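You operate a simulated robot arm through the tools that you are given. There is no shell and no other tool.

The job below is to be done with a simulated robot arm. You get a single attempt, and the scene is never put back.

Task
Staple the cream sheaf and the pink sheaf.
Fine: fingers out of the slot, then one staple each, in the corner; each goes back to its slot; leave the third.
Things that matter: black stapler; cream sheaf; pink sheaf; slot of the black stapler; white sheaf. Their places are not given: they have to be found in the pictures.

The check looks at the end state, three seconds after you hand in, the way a careful person would. Anything else that was tipped, shoved, dropped, spilled or broken makes it a failure.

Robot
A 6-joint arm with a two-finger parallel gripper, fixed in place. Base frame: the origin is at the foot of the arm, x ahead of it, y to its left, z up; the work surface is at about z = 0.73. Units: m, degrees, N and s.
With the tool pointing down near the work surface it reaches from about 0.2 to 0.62 m from the base axis. Its first joint turns from -66.0 to 66.0 degrees. Payload 2.7 kg.
Tool frame: the origin (TCP) lies between the finger pads and is the grasp point; the fingertips stand 0.023 m ahead of it; z points along the fingers, y is the line along which they close. The gripper opens to 0.094 m. The fingers are 0.038 m wide and 0.01 m thick; the gripper's body (0.054 by 0.096 m) begins 0.039 m behind the TCP.
Orientation is told as [roll, pitch, yaw] about the base's x, y, z axes, in that order, counted from this pose: with the fingers straight down and closing along the base's y, the tool's x points along the base's -x, its y along +y and its z along -z.

Tools
- The arm moves only by the tool play_rows. Its argument "targets" is a list that holds one entry, the list of rows, each a list of 7 numbers: the shift along the tool's x, y, z in m, then the turn, a rotation vector about the tool's x, y, z in degrees, then the finger opening in m, from 0 to 0.094. In form: [[[x, y, z, ax, ay, az, fingers], ...]]. A call has 1 to 20 rows; each row shifts and turns the commanded pose from where the row before left it, along the tool's axes as they then stand. A row lasts 0.2 s, in which the tool goes at most 0.05 m and 8.6 degrees; a call with a longer step from one row to the next is refused whole, and so is a gripper value outside its range. Where a pose cannot be reached the arm comes as near as it can. A force on the tool above 40 N (or 10 N above the force at the start of the call, whichever is more), or a blocked arm, ends the call early, and 0.2 s more pass. Each finger travels about 0.045 m/s and halts on what it meets, pressing with about 34 N; the grip force reading is that of the motor and also rises with nothing between the fingers. The clock runs only during rows and for 0.2 s after the last one: add rows that do not move to give the fingers time. It gives the time, the measured TCP pose, the force on the tool (base axes), the opening and the grip force at its end, in the units of the frame above (readings bear some noise), with the torque about the TCP (base axes, N m) and any sound that the robot's microphone picked up.
- Cameras (640 x 400 px; columns grow to the right, rows downward): "scene" is fixed at [0.0573, -0.4199, 1.4066]; the picture's right is [0.90, -0.44, 0.00], its down [-0.25, -0.50, -0.83] and it looks along [0.37, 0.74, -0.56] (base axes); focal length 330 px, centre (320, 200). "wrist" rides on the gripper at [0.086, 0.016, -0.075] in the tool frame; the picture's right is [-0.18, 0.98, 0.00], its down [-0.58, -0.11, -0.81] and it looks along [-0.79, -0.15, 0.59] (tool axes); focal length 243 px, centre (320, 200).
- get_image(camera): a new picture of that camera. It takes no simulated time.
- pixel_to_xyz(camera, pixels): there is no depth. For up to 12 entries [column, row, z] of the newest picture of that camera ("zoom" is the newest enlarged one), the place [x, y] in the base frame at which the ray of that pixel passes the height z, good to about 0.002 m. It takes no simulated time.
- enlarge(camera, box): a new picture of the part [left, top, right, bottom] of that camera's present view, enlarged. It takes no simulated time.
- job_done(): hands the job in; it is judged then, once.

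Open the gripper and draw the arm clear of the work before you hand the job in, unless the task says otherwise.

The tools are called after ">>>" by a JSON object that holds its "fn" and its "kwargs". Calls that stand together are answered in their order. play_rows: Moves the arm, as the interface text tells. Its arguments: {"type":"object","properties":{"targets":{"type":"array","items":{"type":"array","items":{"type":"array","items":{"type":"number"}}}}},"required":["targets"]} The other tools are called the same way: get_image (camera) takes a picture; pixel_to_xyz (camera, pixels) gives the place at which the rays of pixels pass given heights; enlarge (camera, box) takes an enlarged picture of a part of a camera's view; job_done () hands the job in.

At the start:

```text
time: 0.0
tcp_pos: [0.3364, 0.2011, 1.1164]
orientation: [-0.1, 0.0, -0.1]
wrist_force: [1.1, 0.5, 0.3]
wrist_torque: [-0.02, -0.01, -0.02]
opening: 0.0943
finger_force: 0.0
```

scene: 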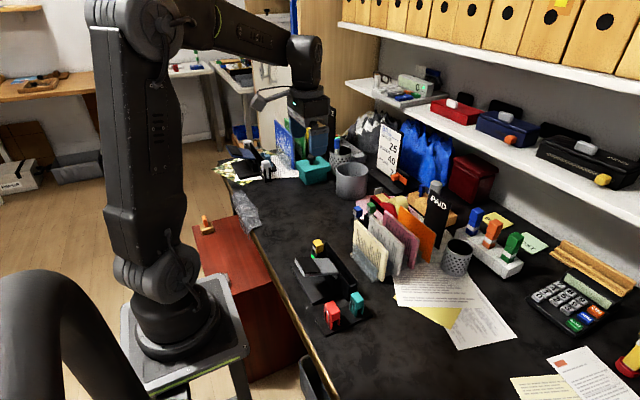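
wrist: 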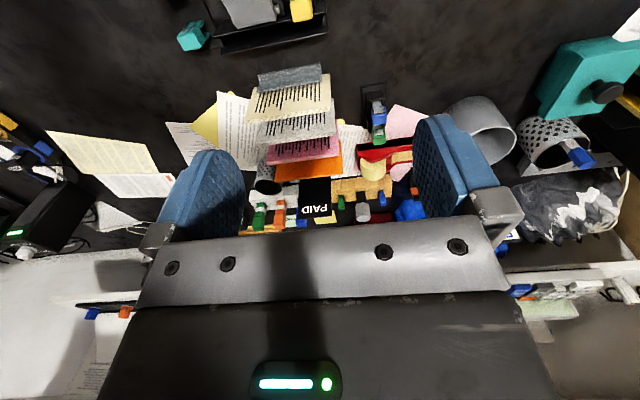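

The scene shows a black stapler around (330,285) and a rack of sheaves around (385,245). I will enlarge both regions for detail.

>>> {"fn": "enlarge", "kwargs": {"camera": "scene", "box": [270, 220, 400, 340]}}

>>> {"fn": "enlarge", "kwargs": {"camera": "scene", "box": [330, 170, 470, 300]}}

>>> {"fn": "enlarge", "kwargs": {"camera": "wrist", "box": [160, 0, 440, 220]}}

```text
3.33 times, centred on (335, 280) of scene
```

zoom: 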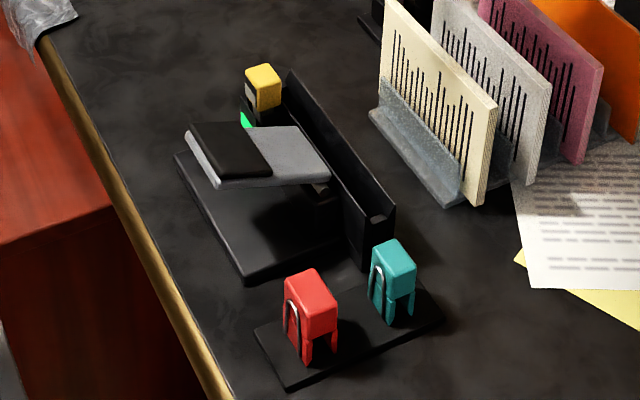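

```text
3.08 times, centred on (400, 235) of scene
```

zoom: 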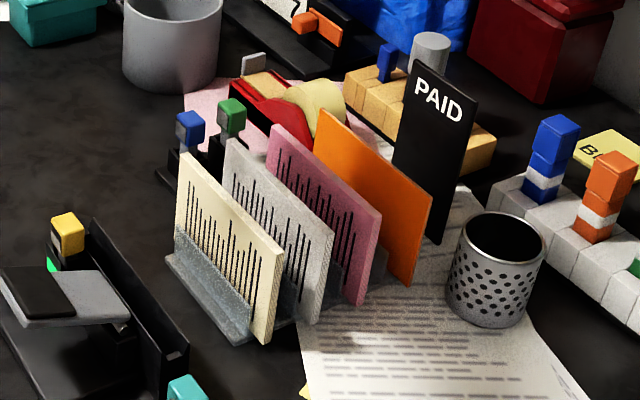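

```text
1.82 times, centred on (300, 110) of wrist
```

zoom: 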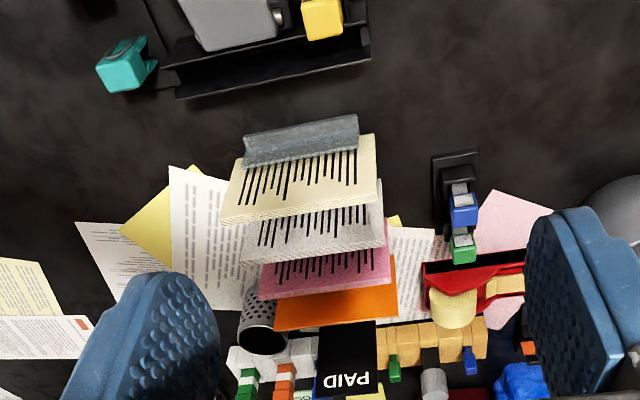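

I need rough positions: stapler and sheaf rack corners from the scene picture.

>>> {"fn": "pixel_to_xyz", "kwargs": {"camera": "scene", "pixels": [[306, 267, 0.73], [320, 304, 0.73], [343, 300, 0.73], [322, 250, 0.76], [325, 335, 0.73], [359, 315, 0.73], [345, 243, 0.74], [364, 282, 0.74], [352, 218, 0.85], [387, 250, 0.85]]}}

>>> {"fn": "pixel_to_xyz", "kwargs": {"camera": "wrist", "pixels": [[257, 78, 0.73], [321, 64, 0.73], [250, 108, 0.83], [331, 98, 0.83], [262, 135, 0.83], [338, 122, 0.83], [266, 162, 0.83], [340, 150, 0.83]]}}

```text
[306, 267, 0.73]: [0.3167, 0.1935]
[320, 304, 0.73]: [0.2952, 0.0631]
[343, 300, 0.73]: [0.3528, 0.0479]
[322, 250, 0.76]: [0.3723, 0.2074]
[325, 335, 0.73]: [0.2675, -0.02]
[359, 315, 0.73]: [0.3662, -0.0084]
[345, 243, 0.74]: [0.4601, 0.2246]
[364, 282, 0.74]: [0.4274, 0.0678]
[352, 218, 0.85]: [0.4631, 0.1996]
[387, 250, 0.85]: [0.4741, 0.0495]
```

```text
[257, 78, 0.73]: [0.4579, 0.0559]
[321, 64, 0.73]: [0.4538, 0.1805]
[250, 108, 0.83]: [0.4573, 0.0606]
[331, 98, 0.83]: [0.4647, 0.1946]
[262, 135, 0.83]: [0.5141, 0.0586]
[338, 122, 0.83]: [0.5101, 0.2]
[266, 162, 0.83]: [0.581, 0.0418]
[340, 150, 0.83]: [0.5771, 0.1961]
```

I want a closer look at the stapler and rack. I start by moving the tool lower and back to view the stapler, checking motion along tool axes.

>>> {"fn": "play_rows", "kwargs": {"targets": [[[0.02, 0, 0, 0, 0, 0, 0.094], [0.02, -0.02, 0.02, 0, 0, 0, 0.094], [0.02, -0.02, 0.03, 0, 0, 0, 0.094], [0.02, 0, 0.03, 0, 0, 0, 0.094], [0.02, 0, 0.03, 0, 0, 0, 0.094], [0, 0, 0, 0, 0, 0, 0.094]]]}}

>>> {"fn": "get_image", "kwargs": {"camera": "wrist"}}

>>> {"fn": "enlarge", "kwargs": {"camera": "wrist", "box": [160, 0, 440, 220]}}

```text
time: 1.4
tcp_pos: [0.2348, 0.1621, 1.0068]
orientation: [0.0, 0.0, 0.0]
wrist_force: [0.0, 0.1, 0.4]
wrist_torque: [0.0, -0.01, 0.0]
opening: 0.0939
finger_force: 0.1
```

```text
taken
```

wrist: 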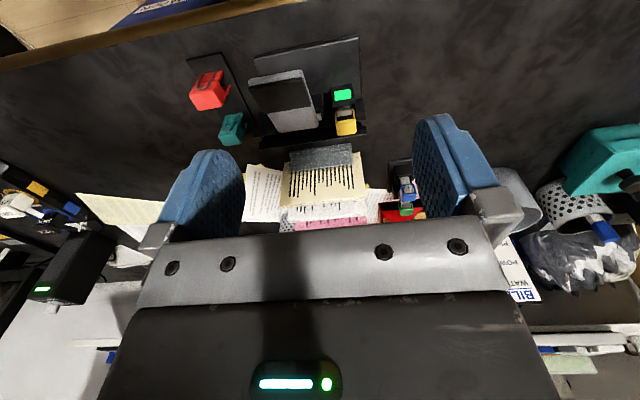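

```text
1.82 times, centred on (300, 110) of wrist
```

zoom: 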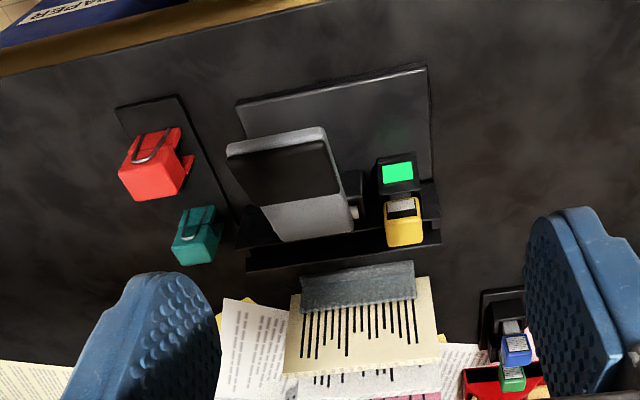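

The stapler shows a lever with black pad on the robot side, a green light, and a long channel on the +x side. I'll yaw the tool -90° so the camera looks along -y for a side view.

>>> {"fn": "play_rows", "kwargs": {"targets": [[[-0.02, 0.02, 0, 0, 0, 8.5, 0.094], [-0.02, 0.02, 0, 0, 0, 8.5, 0.094], [-0.02, 0.02, 0, 0, 0, 8.5, 0.094], [-0.02, 0.02, 0, 0, 0, 8.5, 0.094], [-0.02, 0.02, 0, 0, 0, 8.5, 0.094], [-0.02, 0.02, 0, 0, 0, 8.5, 0.094], [0, 0, 0, 0, 0, 8.5, 0.094], [0, 0, 0, 0, 0, 8.5, 0.094], [0, 0, 0, 0, 0, 8.5, 0.094], [0, 0, 0, 0, 0, 8.5, 0.094], [0, 0, 0, 0, 0, 0, 0.094]]]}}

>>> {"fn": "get_image", "kwargs": {"camera": "wrist"}}

```text
time: 3.8
tcp_pos: [0.3853, 0.2283, 1.0064]
orientation: [0.0, 0.1, -85.2]
wrist_force: [-0.9, -0.2, -0.3]
wrist_torque: [0.03, -0.02, -0.01]
opening: 0.0939
finger_force: 0.2
```

```text
taken
```

wrist: 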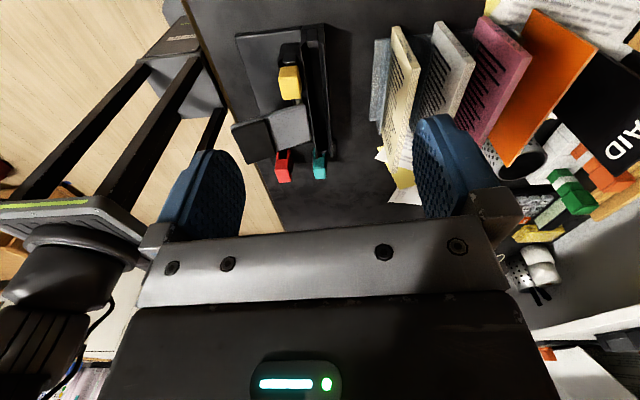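

The side view is partial; I'll retreat further in +y and lower a bit to see the stapler and rack from their +y side.

>>> {"fn": "play_rows", "kwargs": {"targets": [[[0.04, 0, 0.0, 0, 0, 2.5, 0.094], [0.04, 0, 0.02, 0, 0, 2.5, 0.094], [0.04, 0, 0.02, 0, 0, 0, 0.094], [0.03, 0, 0.02, 0, 0, 0, 0.094], [0, 0, 0.0, 0, 0, 0, 0.094]]]}}

>>> {"fn": "get_image", "kwargs": {"camera": "wrist"}}

>>> {"fn": "enlarge", "kwargs": {"camera": "wrist", "box": [180, 40, 380, 180]}}

>>> {"fn": "enlarge", "kwargs": {"camera": "wrist", "box": [320, 20, 560, 180]}}

```text
time: 5.0
tcp_pos: [0.3819, 0.3772, 0.9439]
orientation: [0.0, 0.0, -90.0]
wrist_force: [-0.6, 0.2, 0.7]
wrist_torque: [0.0, 0.04, -0.01]
opening: 0.094
finger_force: 0.0
```

```text
taken
```

wrist: 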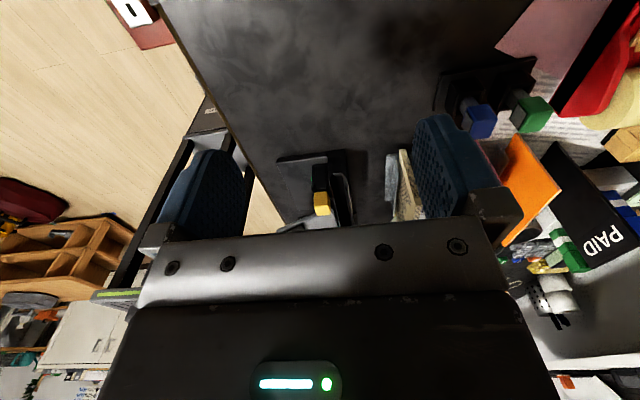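

```text
2.86 times, centred on (280, 110) of wrist
```

zoom: 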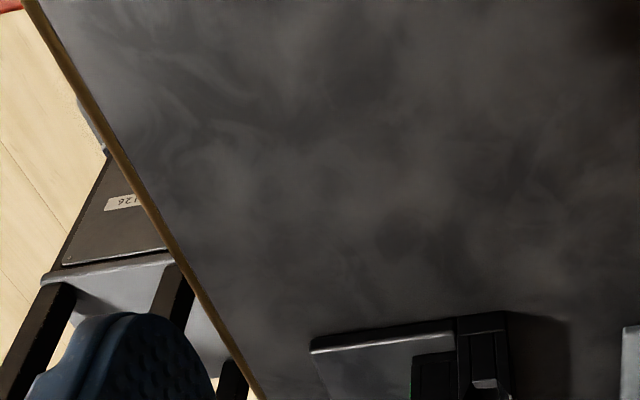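

```text
2.50 times, centred on (440, 100) of wrist
```

zoom: 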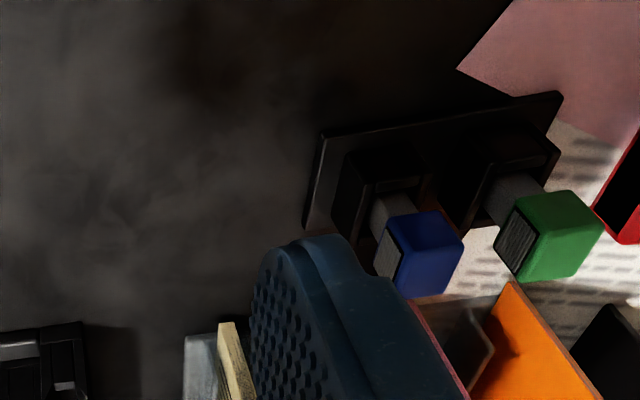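

The camera picture is effectively inverted (bottom = farther), so I need to be closer: I'll move to about x 0.355, y 0.26, z 0.89 for a side view of the stapler.

>>> {"fn": "play_rows", "kwargs": {"targets": [[[-0.04, -0.02, 0.0, 0, 0, 0, 0.094], [-0.04, -0.015, 0.02, 0, 0, 0, 0.094], [-0.03, 0, 0.02, 0, 0, 0, 0.094], [0, 0, 0.01, 0, 0, 0, 0.094], [0, 0, 0.0, 0, 0, 0, 0.094]]]}}

>>> {"fn": "get_image", "kwargs": {"camera": "wrist"}}

>>> {"fn": "enlarge", "kwargs": {"camera": "wrist", "box": [220, 40, 440, 220]}}

>>> {"fn": "get_image", "kwargs": {"camera": "scene"}}

```text
time: 6.2
tcp_pos: [0.3451, 0.2668, 0.894]
orientation: [0.0, -0.1, -90.0]
wrist_force: [0.0, 0.5, 0.0]
wrist_torque: [0.01, 0.0, 0.0]
opening: 0.0937
finger_force: 0.0
```

```text
taken
```

wrist: 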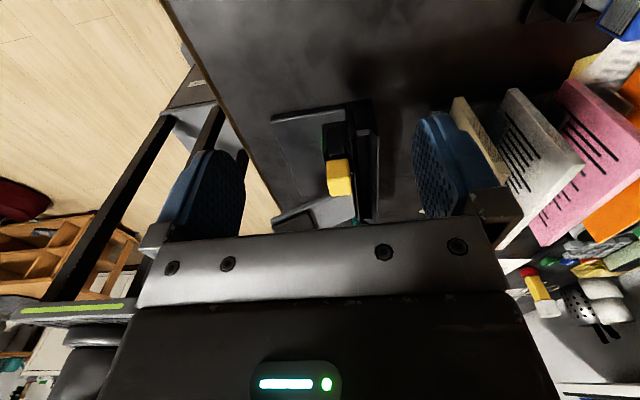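

```text
2.22 times, centred on (330, 130) of wrist
```

zoom: 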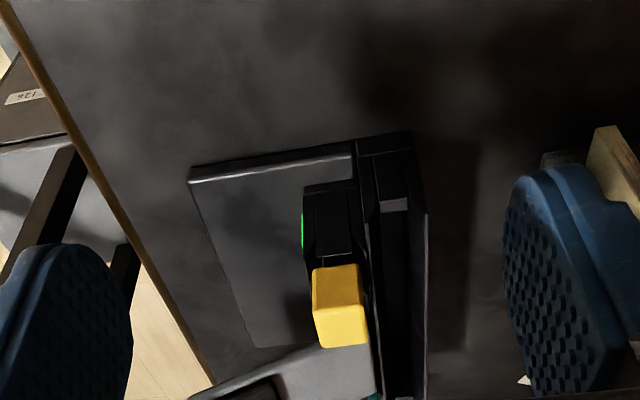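

```text
taken
```

scene: 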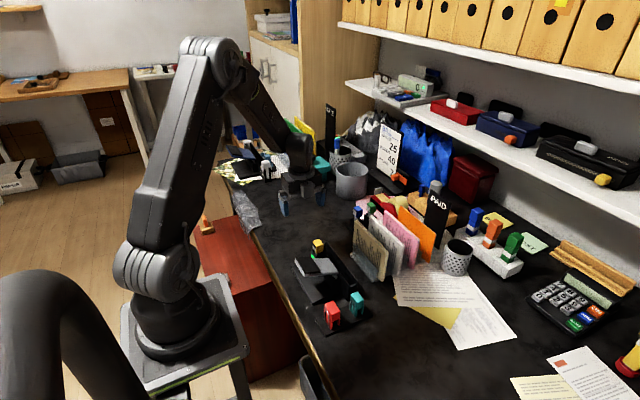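

The channel (slot) runs along y beside the stapler's lever. I'll swing back to yaw 0 and get a close view from the robot side.

>>> {"fn": "play_rows", "kwargs": {"targets": [[[0, 0, -0.03, 0, 0, -8.5, 0.094], [0, 0, -0.03, 0, 0, -8.5, 0.094], [0, -0.02, 0, 0, 0, -8.5, 0.094], [0, -0.02, 0, 0, 0, -8.5, 0.094], [0, -0.02, 0, 0, 0, -8.5, 0.094], [0.0, -0.02, 0, 0, 0, -8.5, 0.094], [0, -0.02, 0, 0, 0, -8.5, 0.094], [0, -0.02, 0, 0, 0, -8.5, 0.094], [0, -0.02, 0, 0, 0, -8.5, 0.094], [0, -0.02, 0, 0, 0, -8.5, 0.094], [0, 0, 0, 0, 0, -5, 0.094], [0, 0, 0, 0, 0, 0, 0.094]]]}}

>>> {"fn": "get_image", "kwargs": {"camera": "wrist"}}

>>> {"fn": "enlarge", "kwargs": {"camera": "wrist", "box": [160, 0, 440, 220]}}

```text
time: 8.8
tcp_pos: [0.2433, 0.1578, 0.9548]
orientation: [-0.1, -0.1, 0.1]
wrist_force: [0.4, 0.0, 1.5]
wrist_torque: [-0.02, 0.01, -0.01]
opening: 0.0939
finger_force: 0.1
```

```text
taken
```

wrist: 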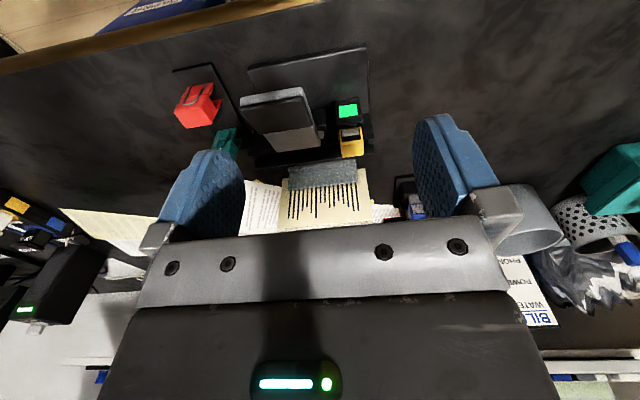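

```text
1.82 times, centred on (300, 110) of wrist
```

zoom: 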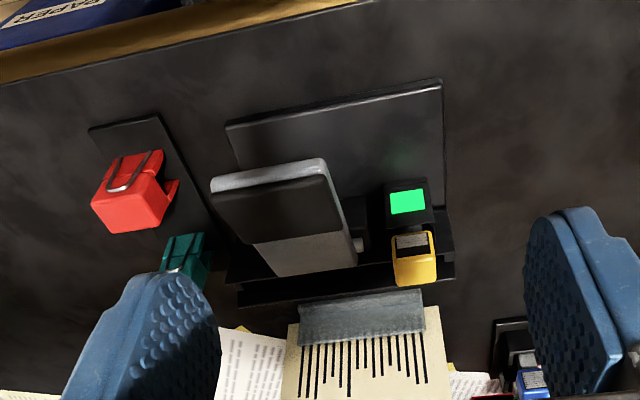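

The green patch sits on a post under the yellow cap. Next I yaw +90 and go to the -y side to look along the slot.

>>> {"fn": "play_rows", "kwargs": {"targets": [[[0, -0.02, 0, 0, 0, -8.5, 0.094], [0, -0.03, 0, 0, 0, -8.5, 0.094], [0, -0.03, 0, 0, 0, -8.5, 0.094], [0, -0.03, 0, 0, 0, -8.5, 0.094], [0, -0.03, 0, 0, 0, -8.5, 0.094], [0, -0.03, 0, 0, 0, -8.5, 0.094], [0, -0.03, 0, 0, 0, -8.5, 0.094], [0, -0.03, 0, 0, 0, -8.5, 0.094], [0, 0, 0, 0, 0, -8.5, 0.094], [0, 0, 0, 0, 0, -8.5, 0.094], [0, 0, 0, 0, 0, -5, 0.094], [0, 0, 0, 0, 0, 0, 0.094]]]}}

>>> {"fn": "get_image", "kwargs": {"camera": "wrist"}}

```text
time: 11.4
tcp_pos: [0.3544, -0.0294, 0.9571]
orientation: [0.0, 0.0, 90.1]
wrist_force: [0.3, -0.5, -0.3]
wrist_torque: [0.02, 0.01, -0.04]
opening: 0.0942
finger_force: 0.0
```

```text
taken
```

wrist: 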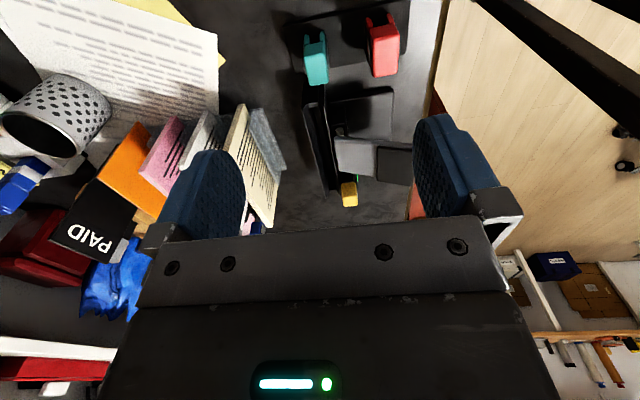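

I'll shift +x and slightly lower for a closer view along the slot.

>>> {"fn": "play_rows", "kwargs": {"targets": [[[0, -0.03, 0.01, 0, 0, 0, 0.094], [0, -0.02, 0.03, 0, 0, 0, 0.094], [0, 0, 0.0, 0, 0, 0, 0.094]]]}}

>>> {"fn": "get_image", "kwargs": {"camera": "wrist"}}

>>> {"fn": "enlarge", "kwargs": {"camera": "wrist", "box": [240, 20, 440, 220]}}

```text
time: 12.2
tcp_pos: [0.4051, -0.0288, 0.9176]
orientation: [-0.1, -0.1, 90.0]
wrist_force: [-0.8, -0.9, -0.1]
wrist_torque: [0.0, 0.04, 0.01]
opening: 0.0937
finger_force: 0.0
```

```text
taken
```

wrist: 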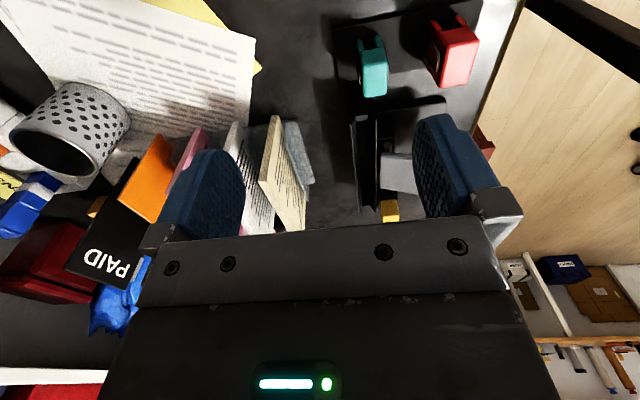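

```text
2.00 times, centred on (340, 120) of wrist
```

zoom: 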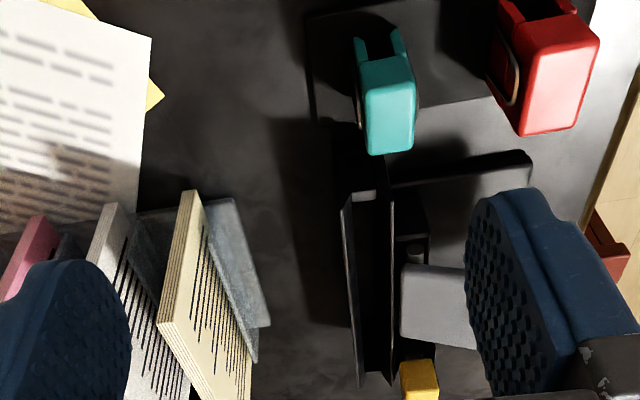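

I can see the slot is an open channel. I'll tilt the tool 25° about its y so the camera looks more steeply down on the slot.

>>> {"fn": "play_rows", "kwargs": {"targets": [[[-0.03, -0.01, 0, 0, 8.5, 0, 0.094], [-0.04, 0, 0, 0, 8.5, 0, 0.094], [-0.04, 0, 0.0, 0, 8.5, 0, 0.094], [-0.02, 0, 0.0, 0, 5, 0, 0.094], [0, 0, 0.0, 0, 0, 0, 0.094]]]}}

>>> {"fn": "get_image", "kwargs": {"camera": "wrist"}}

>>> {"fn": "enlarge", "kwargs": {"camera": "wrist", "box": [220, 0, 460, 200]}}

```text
time: 13.4
tcp_pos: [0.415, 0.0967, 0.8895]
orientation: [0.0, 30.5, 89.9]
wrist_force: [0.3, 0.0, -0.6]
wrist_torque: [0.01, 0.03, 0.0]
opening: 0.094
finger_force: 0.1
```

```text
taken
```

wrist: 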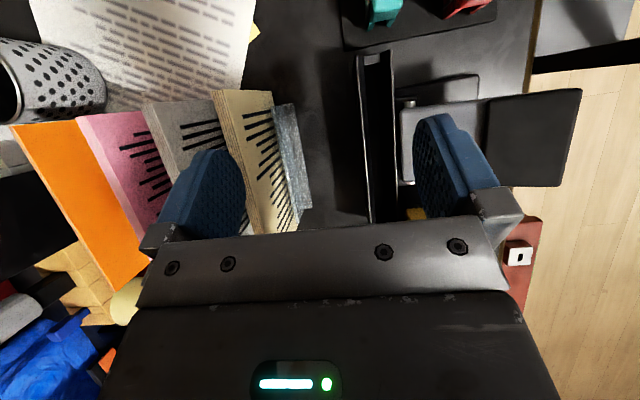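

```text
2.00 times, centred on (340, 100) of wrist
```

zoom: 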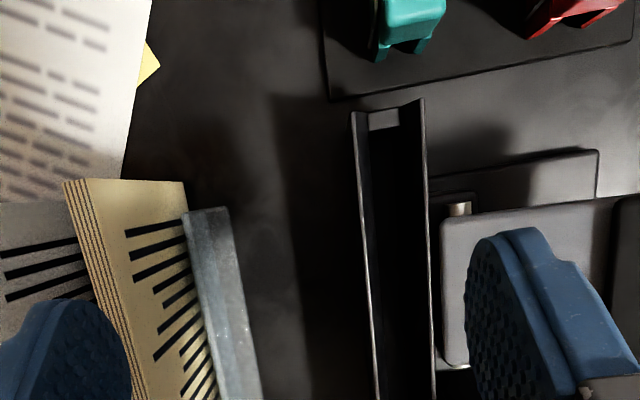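

Now I triangulate slot wall ends, lever and sheaf edges using this zoomed view and the scene view.

>>> {"fn": "pixel_to_xyz", "kwargs": {"camera": "zoom", "pixels": [[352, 113, 0.78], [422, 100, 0.78], [375, 398, 0.78], [434, 398, 0.78], [352, 113, 0.8], [422, 100, 0.8], [440, 225, 0.8], [440, 365, 0.8], [457, 208, 0.78], [208, 208, 0.75], [65, 180, 0.84], [185, 185, 0.84]]}}

>>> {"fn": "pixel_to_xyz", "kwargs": {"camera": "scene", "pixels": [[326, 241, 0.78], [357.2, 282.1, 0.78], [342.5, 280, 0.78], [347.6, 301, 0.73], [326, 241, 0.8], [357.2, 282.1, 0.8], [342.5, 280, 0.8], [357, 282, 0.76], [342.5, 280, 0.76]]}}

>>> {"fn": "enlarge", "kwargs": {"camera": "scene", "box": [285, 230, 385, 320]}}

```text
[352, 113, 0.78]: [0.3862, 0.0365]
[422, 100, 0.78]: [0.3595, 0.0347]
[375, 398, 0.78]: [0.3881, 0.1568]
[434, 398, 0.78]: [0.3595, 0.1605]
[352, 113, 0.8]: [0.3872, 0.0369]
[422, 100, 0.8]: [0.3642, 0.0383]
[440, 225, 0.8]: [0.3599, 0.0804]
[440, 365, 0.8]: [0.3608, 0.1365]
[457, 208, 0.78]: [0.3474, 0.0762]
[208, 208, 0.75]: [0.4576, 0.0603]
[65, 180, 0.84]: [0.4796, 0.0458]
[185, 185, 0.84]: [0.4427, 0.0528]
```

```text
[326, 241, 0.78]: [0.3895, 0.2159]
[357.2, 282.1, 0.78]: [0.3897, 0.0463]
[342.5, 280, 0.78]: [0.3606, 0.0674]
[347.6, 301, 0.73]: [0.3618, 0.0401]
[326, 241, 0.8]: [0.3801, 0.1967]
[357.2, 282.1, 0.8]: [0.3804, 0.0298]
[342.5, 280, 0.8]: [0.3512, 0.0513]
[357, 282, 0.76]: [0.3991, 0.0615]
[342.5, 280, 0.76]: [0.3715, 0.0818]
```

```text
4.44 times, centred on (335, 275) of scene
```

zoom: 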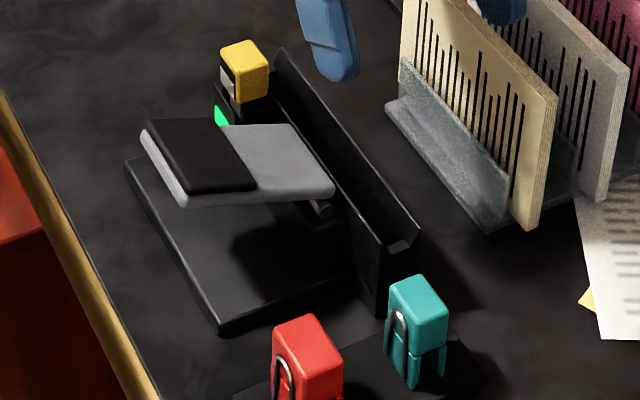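

Slot walls: inner top at x≈0.360, outer x≈0.388, top z≈0.785, y from 0.04 to 0.215. I'll enlarge harder on the slot from this pose before moving.

>>> {"fn": "enlarge", "kwargs": {"camera": "wrist", "box": [335, 35, 435, 110]}}

>>> {"fn": "enlarge", "kwargs": {"camera": "scene", "box": [330, 255, 370, 305]}}

>>> {"fn": "enlarge", "kwargs": {"camera": "scene", "box": [310, 230, 350, 270]}}

```text
5.33 times, centred on (385, 72) of wrist
```

zoom: 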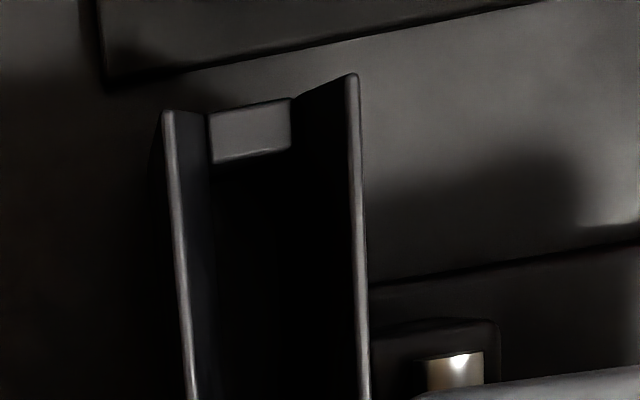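

```text
8.00 times, centred on (350, 280) of scene
```

zoom: 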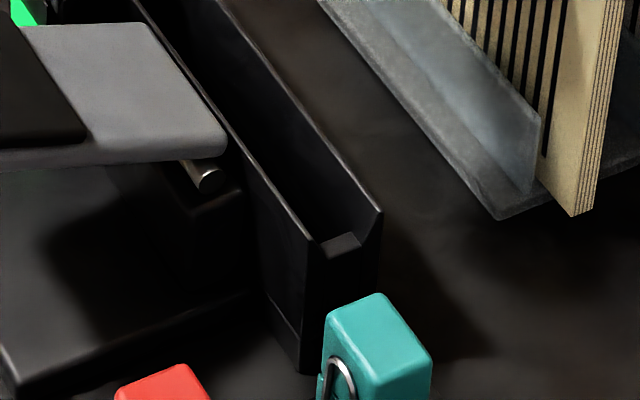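

```text
10.00 times, centred on (330, 250) of scene
```

zoom: 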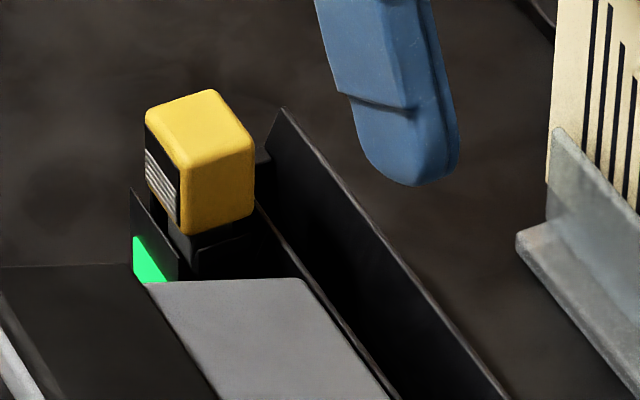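

Key finding: the yellow block has a silver staple strip on its side, so it is the loaded cartridge above the head at the +y end of the slot, with a green "ready" light; the slot has low end stops. Now I'll look at the sheaves' side profile from -y: back off, untilt and move to x≈0.50.

>>> {"fn": "play_rows", "kwargs": {"targets": [[[0, 0, -0.04, 0, -8.5, 0, 0.094], [0.03, 0, -0.03, 0, -8.5, 0, 0.094], [0.04, -0.01, -0.01, 0, -8.5, 0, 0.094], [0.04, -0.03, 0.0, 0, -5, 0, 0.094], [0.02, -0.03, 0, 0, 0, 0, 0.094], [0.02, -0.02, 0.0, 0, 0, 0, 0.094], [0.0, 0, 0.02, 0, 0, 0, 0.094], [0, 0, 0.0, 0, 0, 0, 0.094]]]}}

>>> {"fn": "get_image", "kwargs": {"camera": "wrist"}}

>>> {"fn": "enlarge", "kwargs": {"camera": "wrist", "box": [220, 20, 420, 220]}}

```text
time: 15.2
tcp_pos: [0.504, -0.0181, 0.9654]
orientation: [0.0, 0.0, 90.1]
wrist_force: [-0.5, -0.1, -0.5]
wrist_torque: [-0.03, 0.01, -0.02]
opening: 0.0943
finger_force: 0.1
```

```text
taken
```

wrist: 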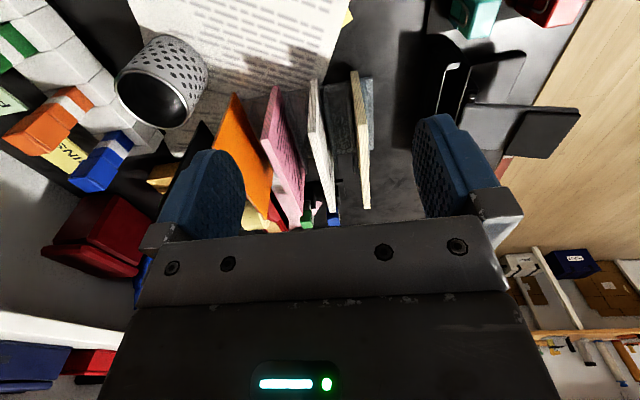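

```text
2.00 times, centred on (320, 120) of wrist
```

zoom: 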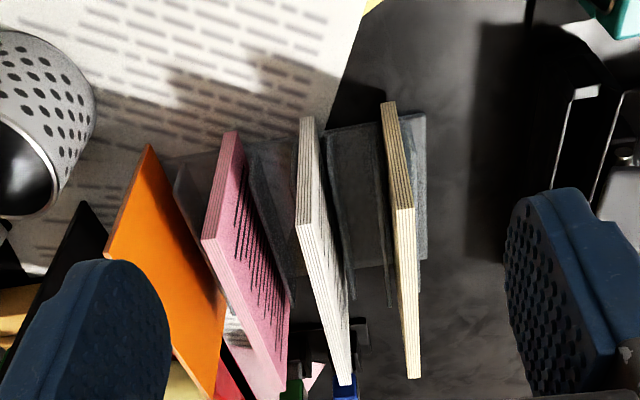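

I triangulate the sheaf corners: pixel positions from this zoom at a few heights and the scene view.

>>> {"fn": "pixel_to_xyz", "kwargs": {"camera": "zoom", "pixels": [[396, 210, 0.83], [413, 210, 0.83], [396, 210, 0.85], [381, 103, 0.74], [397, 103, 0.74], [412, 378, 0.83], [296, 224, 0.83], [311, 222, 0.83], [203, 240, 0.83], [222, 243, 0.83], [226, 132, 0.74], [238, 132, 0.74]]}}

>>> {"fn": "enlarge", "kwargs": {"camera": "scene", "box": [345, 205, 425, 285]}}

```text
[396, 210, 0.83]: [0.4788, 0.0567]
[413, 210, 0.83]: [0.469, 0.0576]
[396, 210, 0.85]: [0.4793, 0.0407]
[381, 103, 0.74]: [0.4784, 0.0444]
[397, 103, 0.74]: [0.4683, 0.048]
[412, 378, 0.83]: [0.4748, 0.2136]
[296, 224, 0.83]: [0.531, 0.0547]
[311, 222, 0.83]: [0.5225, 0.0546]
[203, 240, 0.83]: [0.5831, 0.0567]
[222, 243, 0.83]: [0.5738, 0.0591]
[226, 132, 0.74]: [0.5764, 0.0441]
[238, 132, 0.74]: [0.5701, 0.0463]
```

```text
5.00 times, centred on (385, 245) of scene
```

zoom: 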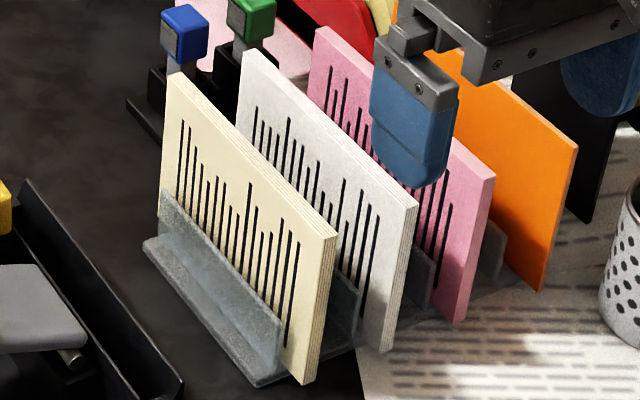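

>>> {"fn": "pixel_to_xyz", "kwargs": {"camera": "zoom", "pixels": [[325, 240, 0.83], [337, 235, 0.83], [325, 240, 0.84], [325, 240, 0.85], [304, 384, 0.735], [304, 384, 0.745], [168, 75, 0.83], [168, 75, 0.84], [403, 207, 0.84], [483, 178, 0.84], [242, 52, 0.84], [258, 387, 0.73]]}}

```text
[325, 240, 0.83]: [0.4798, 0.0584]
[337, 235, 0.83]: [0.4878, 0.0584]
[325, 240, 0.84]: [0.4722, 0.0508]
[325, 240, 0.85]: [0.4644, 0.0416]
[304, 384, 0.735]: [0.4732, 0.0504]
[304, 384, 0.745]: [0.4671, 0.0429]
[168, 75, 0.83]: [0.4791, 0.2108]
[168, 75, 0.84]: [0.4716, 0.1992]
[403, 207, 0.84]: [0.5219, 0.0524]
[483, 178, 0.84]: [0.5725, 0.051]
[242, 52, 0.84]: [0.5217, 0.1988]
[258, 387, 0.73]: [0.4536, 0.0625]
```

Sheaves: top z≈0.84, bottom ≈0.74, y 0.05–0.20, thickness ≈0.01; cream x≈0.474, white ≈0.5265, pink ≈0.5785. Now I'll move over the slot's -y end to look toward the head and lever.

>>> {"fn": "play_rows", "kwargs": {"targets": [[[-0.03, 0.03, -0.01, 0, 0, 0, 0.094], [-0.03, 0.04, 0, 0, 0, 0, 0.094], [-0.02, 0.04, 0, 0, 0, 0, 0.094], [-0.01, 0.02, 0.0, 0, 0, 0, 0.094], [0, 0, 0.02, 0, 0, 0, 0.094], [0, 0, 0, 0, 0, 0, 0.094]]]}}

>>> {"fn": "get_image", "kwargs": {"camera": "wrist"}}

>>> {"fn": "enlarge", "kwargs": {"camera": "wrist", "box": [250, 20, 450, 220]}}

```text
time: 16.6
tcp_pos: [0.376, 0.0733, 0.9547]
orientation: [0.0, 0.1, 90.0]
wrist_force: [0.1, 0.8, 0.2]
wrist_torque: [-0.01, -0.01, 0.04]
opening: 0.0938
finger_force: 0.0
```

```text
taken
```

wrist: 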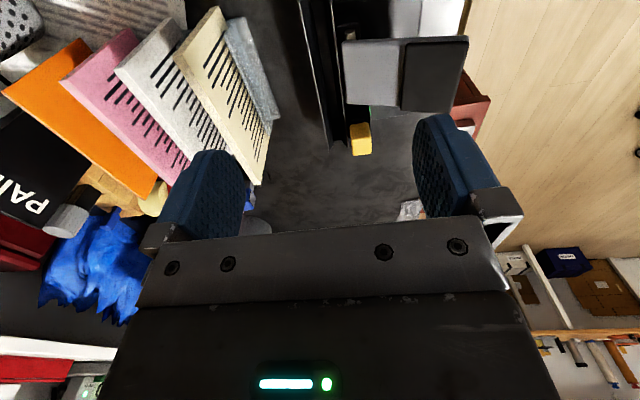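

```text
2.00 times, centred on (350, 120) of wrist
```

zoom: 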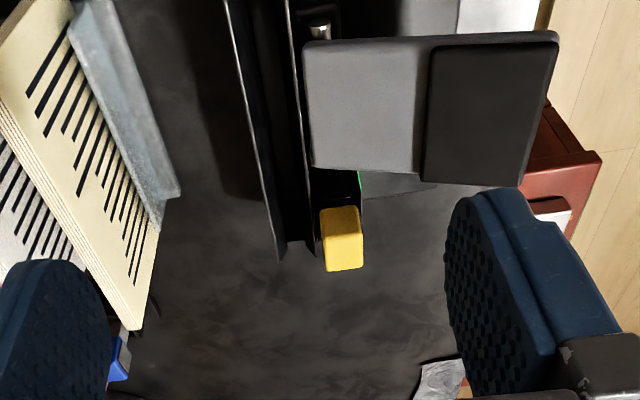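

Measure lever, cartridge and slot ends from both cameras.

>>> {"fn": "pixel_to_xyz", "kwargs": {"camera": "zoom", "pixels": [[303, 42, 0.8], [312, 165, 0.8], [557, 32, 0.8], [522, 187, 0.8], [557, 32, 0.83], [522, 187, 0.83], [430, 47, 0.82], [280, 262, 0.785], [311, 257, 0.785], [320, 207, 0.81], [359, 205, 0.81], [343, 270, 0.81]]}}

>>> {"fn": "pixel_to_xyz", "kwargs": {"camera": "scene", "pixels": [[338.1, 273.7, 0.8], [328.9, 258.1, 0.8], [303.5, 273.9, 0.8], [296.3, 258.1, 0.8], [303.5, 273.9, 0.83], [296.3, 258.1, 0.83], [316.5, 245.5, 0.81], [323.4, 244.5, 0.81], [312.7, 241.8, 0.81], [319.2, 239.2, 0.81], [316.5, 245.5, 0.79], [316.5, 245.5, 0.83]]}}

>>> {"fn": "enlarge", "kwargs": {"camera": "wrist", "box": [310, 70, 390, 170]}}

```text
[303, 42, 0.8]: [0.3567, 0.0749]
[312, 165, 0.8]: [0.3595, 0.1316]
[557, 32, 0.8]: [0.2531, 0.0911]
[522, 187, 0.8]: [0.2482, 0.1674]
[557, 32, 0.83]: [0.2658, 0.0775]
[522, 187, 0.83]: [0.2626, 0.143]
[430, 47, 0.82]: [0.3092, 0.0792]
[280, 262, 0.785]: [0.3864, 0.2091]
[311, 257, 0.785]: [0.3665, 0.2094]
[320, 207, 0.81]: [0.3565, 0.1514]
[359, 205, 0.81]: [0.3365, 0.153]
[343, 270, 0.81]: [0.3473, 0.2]
```

```text
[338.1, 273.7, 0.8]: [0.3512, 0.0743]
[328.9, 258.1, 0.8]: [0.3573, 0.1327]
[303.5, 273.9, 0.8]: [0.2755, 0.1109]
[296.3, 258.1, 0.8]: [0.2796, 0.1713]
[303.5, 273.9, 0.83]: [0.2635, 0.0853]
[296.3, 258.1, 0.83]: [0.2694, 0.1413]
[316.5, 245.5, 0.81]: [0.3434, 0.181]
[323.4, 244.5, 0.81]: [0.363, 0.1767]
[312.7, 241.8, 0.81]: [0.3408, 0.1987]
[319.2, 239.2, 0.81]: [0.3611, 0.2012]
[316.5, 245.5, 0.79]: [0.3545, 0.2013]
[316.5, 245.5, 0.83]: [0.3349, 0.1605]
```

```text
4.00 times, centred on (350, 120) of wrist
```

zoom: 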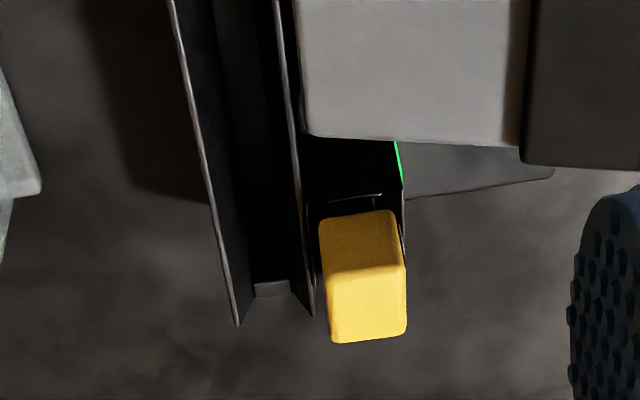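

>>> {"fn": "pixel_to_xyz", "kwargs": {"camera": "zoom", "pixels": [[322, 272, 0.81], [403, 265, 0.81], [322, 272, 0.83], [403, 265, 0.83], [330, 342, 0.82], [405, 332, 0.82], [322, 215, 0.79], [402, 210, 0.79], [255, 290, 0.775], [290, 285, 0.775], [238, 325, 0.785], [312, 316, 0.785]]}}

>>> {"fn": "pixel_to_xyz", "kwargs": {"camera": "scene", "pixels": [[316.5, 245.5, 0.82], [323.4, 244.5, 0.82], [312.7, 241.8, 0.82], [319.2, 239.2, 0.82]]}}

```text
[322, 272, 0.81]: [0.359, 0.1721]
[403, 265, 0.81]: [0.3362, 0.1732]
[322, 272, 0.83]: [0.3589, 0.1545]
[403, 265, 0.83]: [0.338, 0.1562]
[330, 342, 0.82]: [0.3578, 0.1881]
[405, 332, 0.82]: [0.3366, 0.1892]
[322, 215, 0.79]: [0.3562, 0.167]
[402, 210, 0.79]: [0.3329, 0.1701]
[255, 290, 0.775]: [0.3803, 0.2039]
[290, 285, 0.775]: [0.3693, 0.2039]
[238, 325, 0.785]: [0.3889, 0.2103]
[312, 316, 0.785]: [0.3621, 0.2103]
```

```text
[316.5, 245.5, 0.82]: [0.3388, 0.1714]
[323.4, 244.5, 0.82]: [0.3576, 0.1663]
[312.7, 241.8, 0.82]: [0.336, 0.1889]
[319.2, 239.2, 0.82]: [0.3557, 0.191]
```

The slot centre is x≈0.375 (floor 0.369–0.380), interior y≈0.043–0.204; the head is at y≈0.178. I now move above the cream sheaf (x 0.474, y 0.125) with fingers at 0.05 and check alignment.

>>> {"fn": "play_rows", "kwargs": {"targets": [[[-0.02, -0.03, 0, 0, 0, 0, 0.08], [-0.02, -0.04, 0, 0, 0, 0, 0.06], [-0.012, -0.028, 0, 0, 0, 0, 0.05], [0, 0, 0.02, 0, 0, 0, 0.05], [0, 0, 0.015, 0, 0, 0, 0.05], [0, 0, 0, 0, 0, 0, 0.05]]]}}

>>> {"fn": "get_image", "kwargs": {"camera": "wrist"}}

>>> {"fn": "enlarge", "kwargs": {"camera": "wrist", "box": [220, 20, 420, 220]}}

>>> {"fn": "enlarge", "kwargs": {"camera": "scene", "box": [330, 170, 470, 300]}}

```text
time: 18.0
tcp_pos: [0.473, 0.1263, 0.9205]
orientation: [0.0, 0.1, 89.9]
wrist_force: [0.4, -0.6, -0.5]
wrist_torque: [0.0, -0.03, -0.05]
opening: 0.05
finger_force: 0.2
```

```text
taken
```

wrist: 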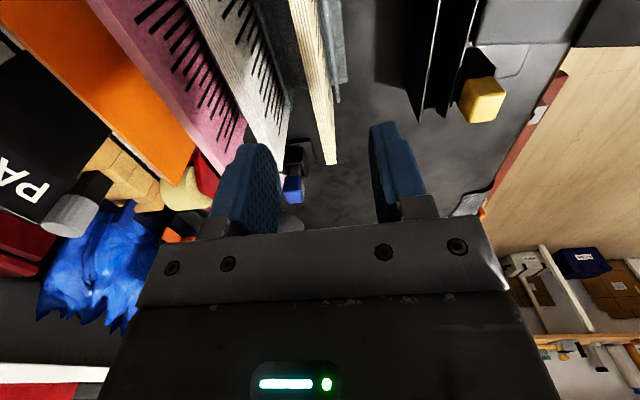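

```text
2.00 times, centred on (320, 120) of wrist
```

zoom: 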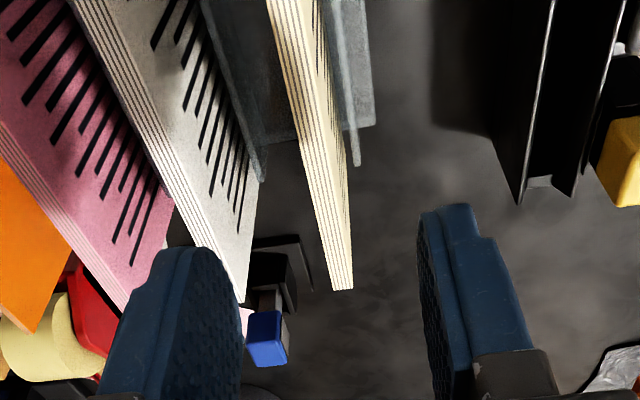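

```text
3.08 times, centred on (400, 235) of scene
```

zoom: 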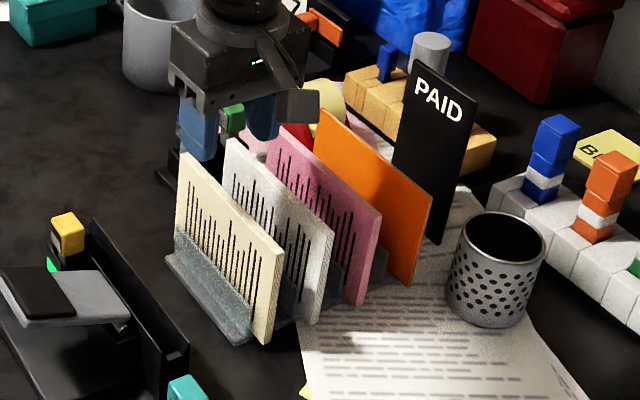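

Check sheaf top edges at z=0.84 from this close view.

>>> {"fn": "enlarge", "kwargs": {"camera": "wrist", "box": [220, 20, 420, 220]}}

>>> {"fn": "pixel_to_xyz", "kwargs": {"camera": "zoom", "pixels": [[333, 290, 0.84], [352, 288, 0.84], [304, 145, 0.84], [327, 148, 0.84], [237, 297, 0.84], [246, 305, 0.84], [172, 135, 0.84], [148, 140, 0.84], [267, 5, 0.84], [293, 5, 0.84], [128, 310, 0.84], [40, 180, 0.84]]}}

```text
2.00 times, centred on (320, 120) of wrist
```

zoom: 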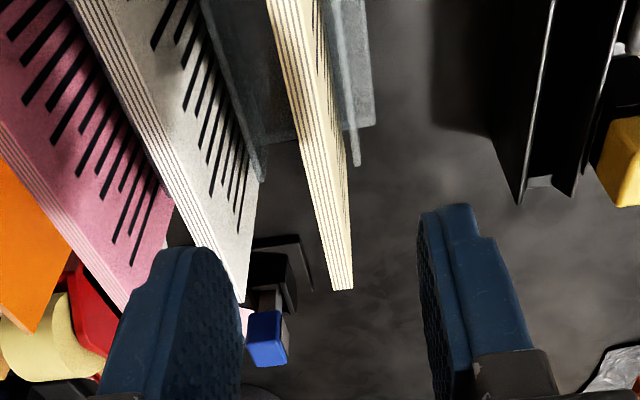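

```text
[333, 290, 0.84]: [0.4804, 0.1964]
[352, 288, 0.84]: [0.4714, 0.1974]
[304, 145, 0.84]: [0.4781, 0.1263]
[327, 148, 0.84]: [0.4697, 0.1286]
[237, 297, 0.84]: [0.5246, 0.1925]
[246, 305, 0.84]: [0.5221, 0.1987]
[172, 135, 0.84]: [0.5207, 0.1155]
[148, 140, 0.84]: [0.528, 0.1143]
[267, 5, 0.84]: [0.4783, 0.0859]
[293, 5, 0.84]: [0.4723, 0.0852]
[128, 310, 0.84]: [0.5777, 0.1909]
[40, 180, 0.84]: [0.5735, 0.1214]
```

Cream centre is x≈0.4748, y≈0.1245. Shift by 2 mm and descend to z≈0.825.

>>> {"fn": "play_rows", "kwargs": {"targets": [[[0.002, -0.0018, 0.02, 0, 0, 0, 0.05], [0, 0, 0.03, 0, 0, 0, 0.05], [0, 0, 0.025, 0, 0, 0, 0.05], [0, 0, 0.02, 0, 0, 0, 0.05], [0, 0, 0, 0, 0, 0, 0.05]]]}}

>>> {"fn": "enlarge", "kwargs": {"camera": "wrist", "box": [220, 20, 420, 220]}}

>>> {"fn": "enlarge", "kwargs": {"camera": "scene", "box": [330, 170, 470, 300]}}

```text
time: 19.2
tcp_pos: [0.4745, 0.1247, 0.826]
orientation: [0.0, 0.1, 90.0]
wrist_force: [-0.4, 0.8, 0.3]
wrist_torque: [0.02, 0.0, -0.02]
opening: 0.0501
finger_force: 0.1
```

```text
2.00 times, centred on (320, 120) of wrist
```

zoom: 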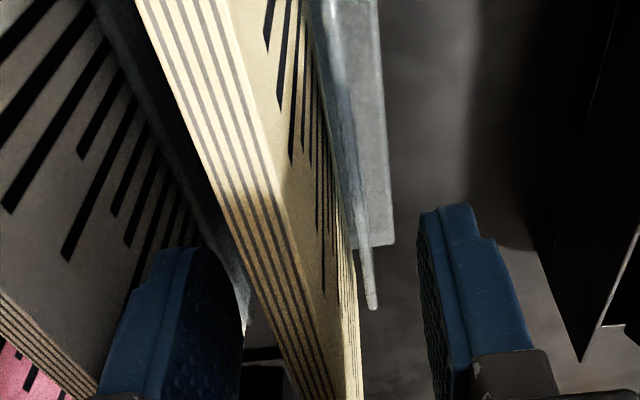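

```text
3.08 times, centred on (400, 235) of scene
```

zoom: 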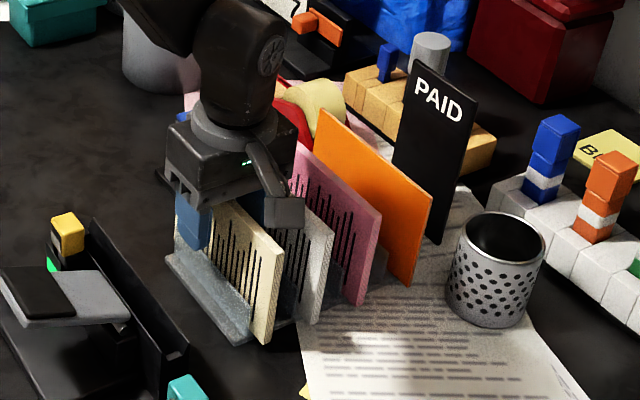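

The sheaf sits centred between the fingers (zoom u≈325). Closing the gripper.

>>> {"fn": "play_rows", "kwargs": {"targets": [[[0, 0, 0, 0, 0, 0, 0.035], [0, 0, 0, 0, 0, 0, 0.02], [0, 0, 0, 0, 0, 0, 0.008], [0, 0, 0, 0, 0, 0, 0.005], [0, 0, 0, 0, 0, 0, 0.005]]]}}

>>> {"fn": "enlarge", "kwargs": {"camera": "scene", "box": [330, 170, 470, 300]}}

```text
time: 20.4
tcp_pos: [0.4743, 0.1242, 0.8257]
orientation: [0.1, 0.0, 90.0]
wrist_force: [0.7, -0.3, 0.5]
wrist_torque: [0.08, 0.01, -0.03]
opening: 0.0086
finger_force: 34.1
```

```text
3.08 times, centred on (400, 235) of scene
```

zoom: 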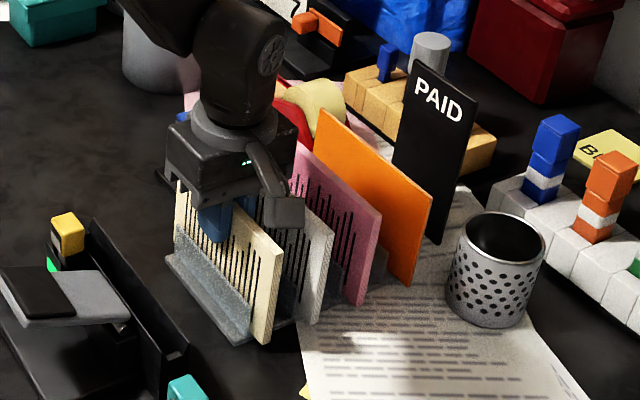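

Gripped (opening 0.0086, 34 N). Lift straight up in small steps to 0.09 m.

>>> {"fn": "play_rows", "kwargs": {"targets": [[[0, 0, -0.005, 0, 0, 0, 0.005], [0, 0, -0.01, 0, 0, 0, 0.005], [0, 0, -0.015, 0, 0, 0, 0.005], [0, 0, -0.02, 0, 0, 0, 0.005], [0, 0, -0.02, 0, 0, 0, 0.005], [0, 0, -0.02, 0, 0, 0, 0.005], [0, 0, 0, 0, 0, 0, 0.005]]]}}

>>> {"fn": "enlarge", "kwargs": {"camera": "scene", "box": [300, 170, 440, 320]}}

>>> {"fn": "enlarge", "kwargs": {"camera": "wrist", "box": [220, 0, 480, 220]}}

```text
time: 22.0
tcp_pos: [0.4741, 0.123, 0.9165]
orientation: [0.0, 0.1, 90.0]
wrist_force: [-0.6, 0.2, -1.2]
wrist_torque: [0.0, 0.0, 0.01]
opening: 0.0087
finger_force: 34.3
```

```text
2.67 times, centred on (370, 245) of scene
```

zoom: 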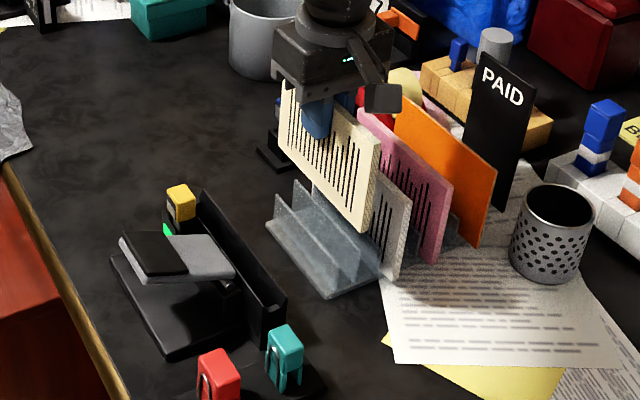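

```text
1.82 times, centred on (350, 110) of wrist
```

zoom: 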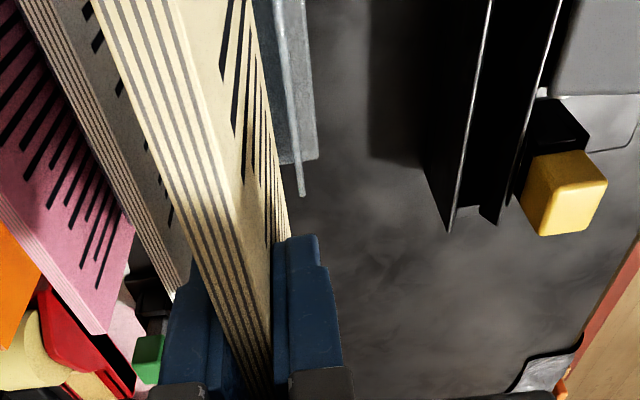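

Lifted cleanly. Now carry it over the slot (x 0.3748, y≈0.122) at the same height and check alignment.

>>> {"fn": "play_rows", "kwargs": {"targets": [[[0, 0.02, -0.01, 0, 0, 0, 0.005], [0, 0.025, 0, 0, 0, 0, 0.005], [0, 0.025, 0, 0, 0, 0, 0.005], [0.001, 0.0193, 0, 0, 0, 0, 0.005], [0, 0.01, 0, 0, 0, 0, 0.005], [0, 0, 0, 0, 0, 0, 0.005], [0, 0, 0, 0, 0, 0, 0.005]]]}}

>>> {"fn": "enlarge", "kwargs": {"camera": "scene", "box": [280, 200, 400, 320]}}

>>> {"fn": "enlarge", "kwargs": {"camera": "wrist", "box": [220, 0, 440, 220]}}

```text
time: 23.6
tcp_pos: [0.3755, 0.1233, 0.9252]
orientation: [-0.1, -0.1, 90.0]
wrist_force: [0.0, 0.6, -1.4]
wrist_torque: [0.03, 0.02, 0.01]
opening: 0.0084
finger_force: 34.1
```

```text
3.33 times, centred on (340, 260) of scene
```

zoom: 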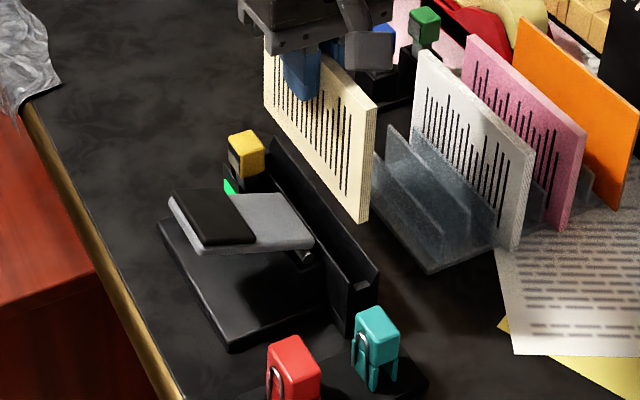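

```text
1.82 times, centred on (330, 110) of wrist
```

zoom: 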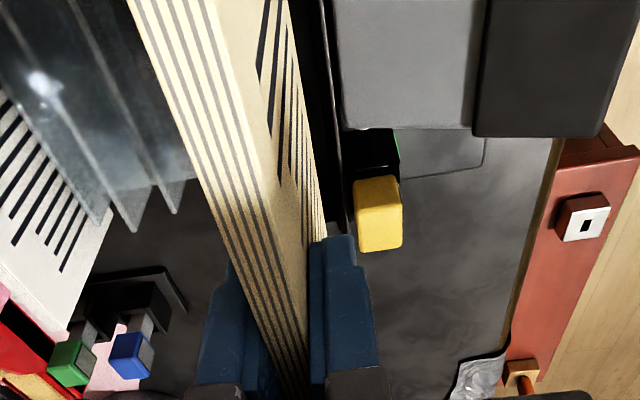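

Check sheaf's bottom-corner and top-corner position from scene zoom via pixel conversion.

>>> {"fn": "enlarge", "kwargs": {"camera": "scene", "box": [325, 205, 375, 275]}}

```text
5.71 times, centred on (350, 240) of scene
```

zoom: 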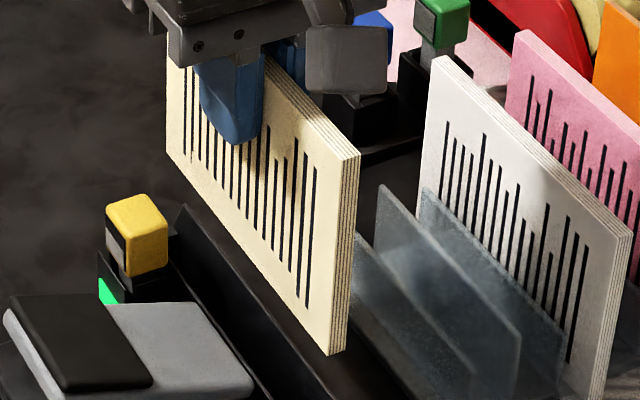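

>>> {"fn": "pixel_to_xyz", "kwargs": {"camera": "zoom", "pixels": [[330, 355, 0.839], [345, 347, 0.839], [341, 158, 0.939], [359, 153, 0.939], [168, 153, 0.839], [168, 36, 0.939]]}}

```text
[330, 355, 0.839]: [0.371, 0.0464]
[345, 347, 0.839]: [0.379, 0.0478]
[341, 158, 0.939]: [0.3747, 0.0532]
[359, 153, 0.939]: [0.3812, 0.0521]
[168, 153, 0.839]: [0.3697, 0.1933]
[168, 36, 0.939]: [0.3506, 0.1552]
```

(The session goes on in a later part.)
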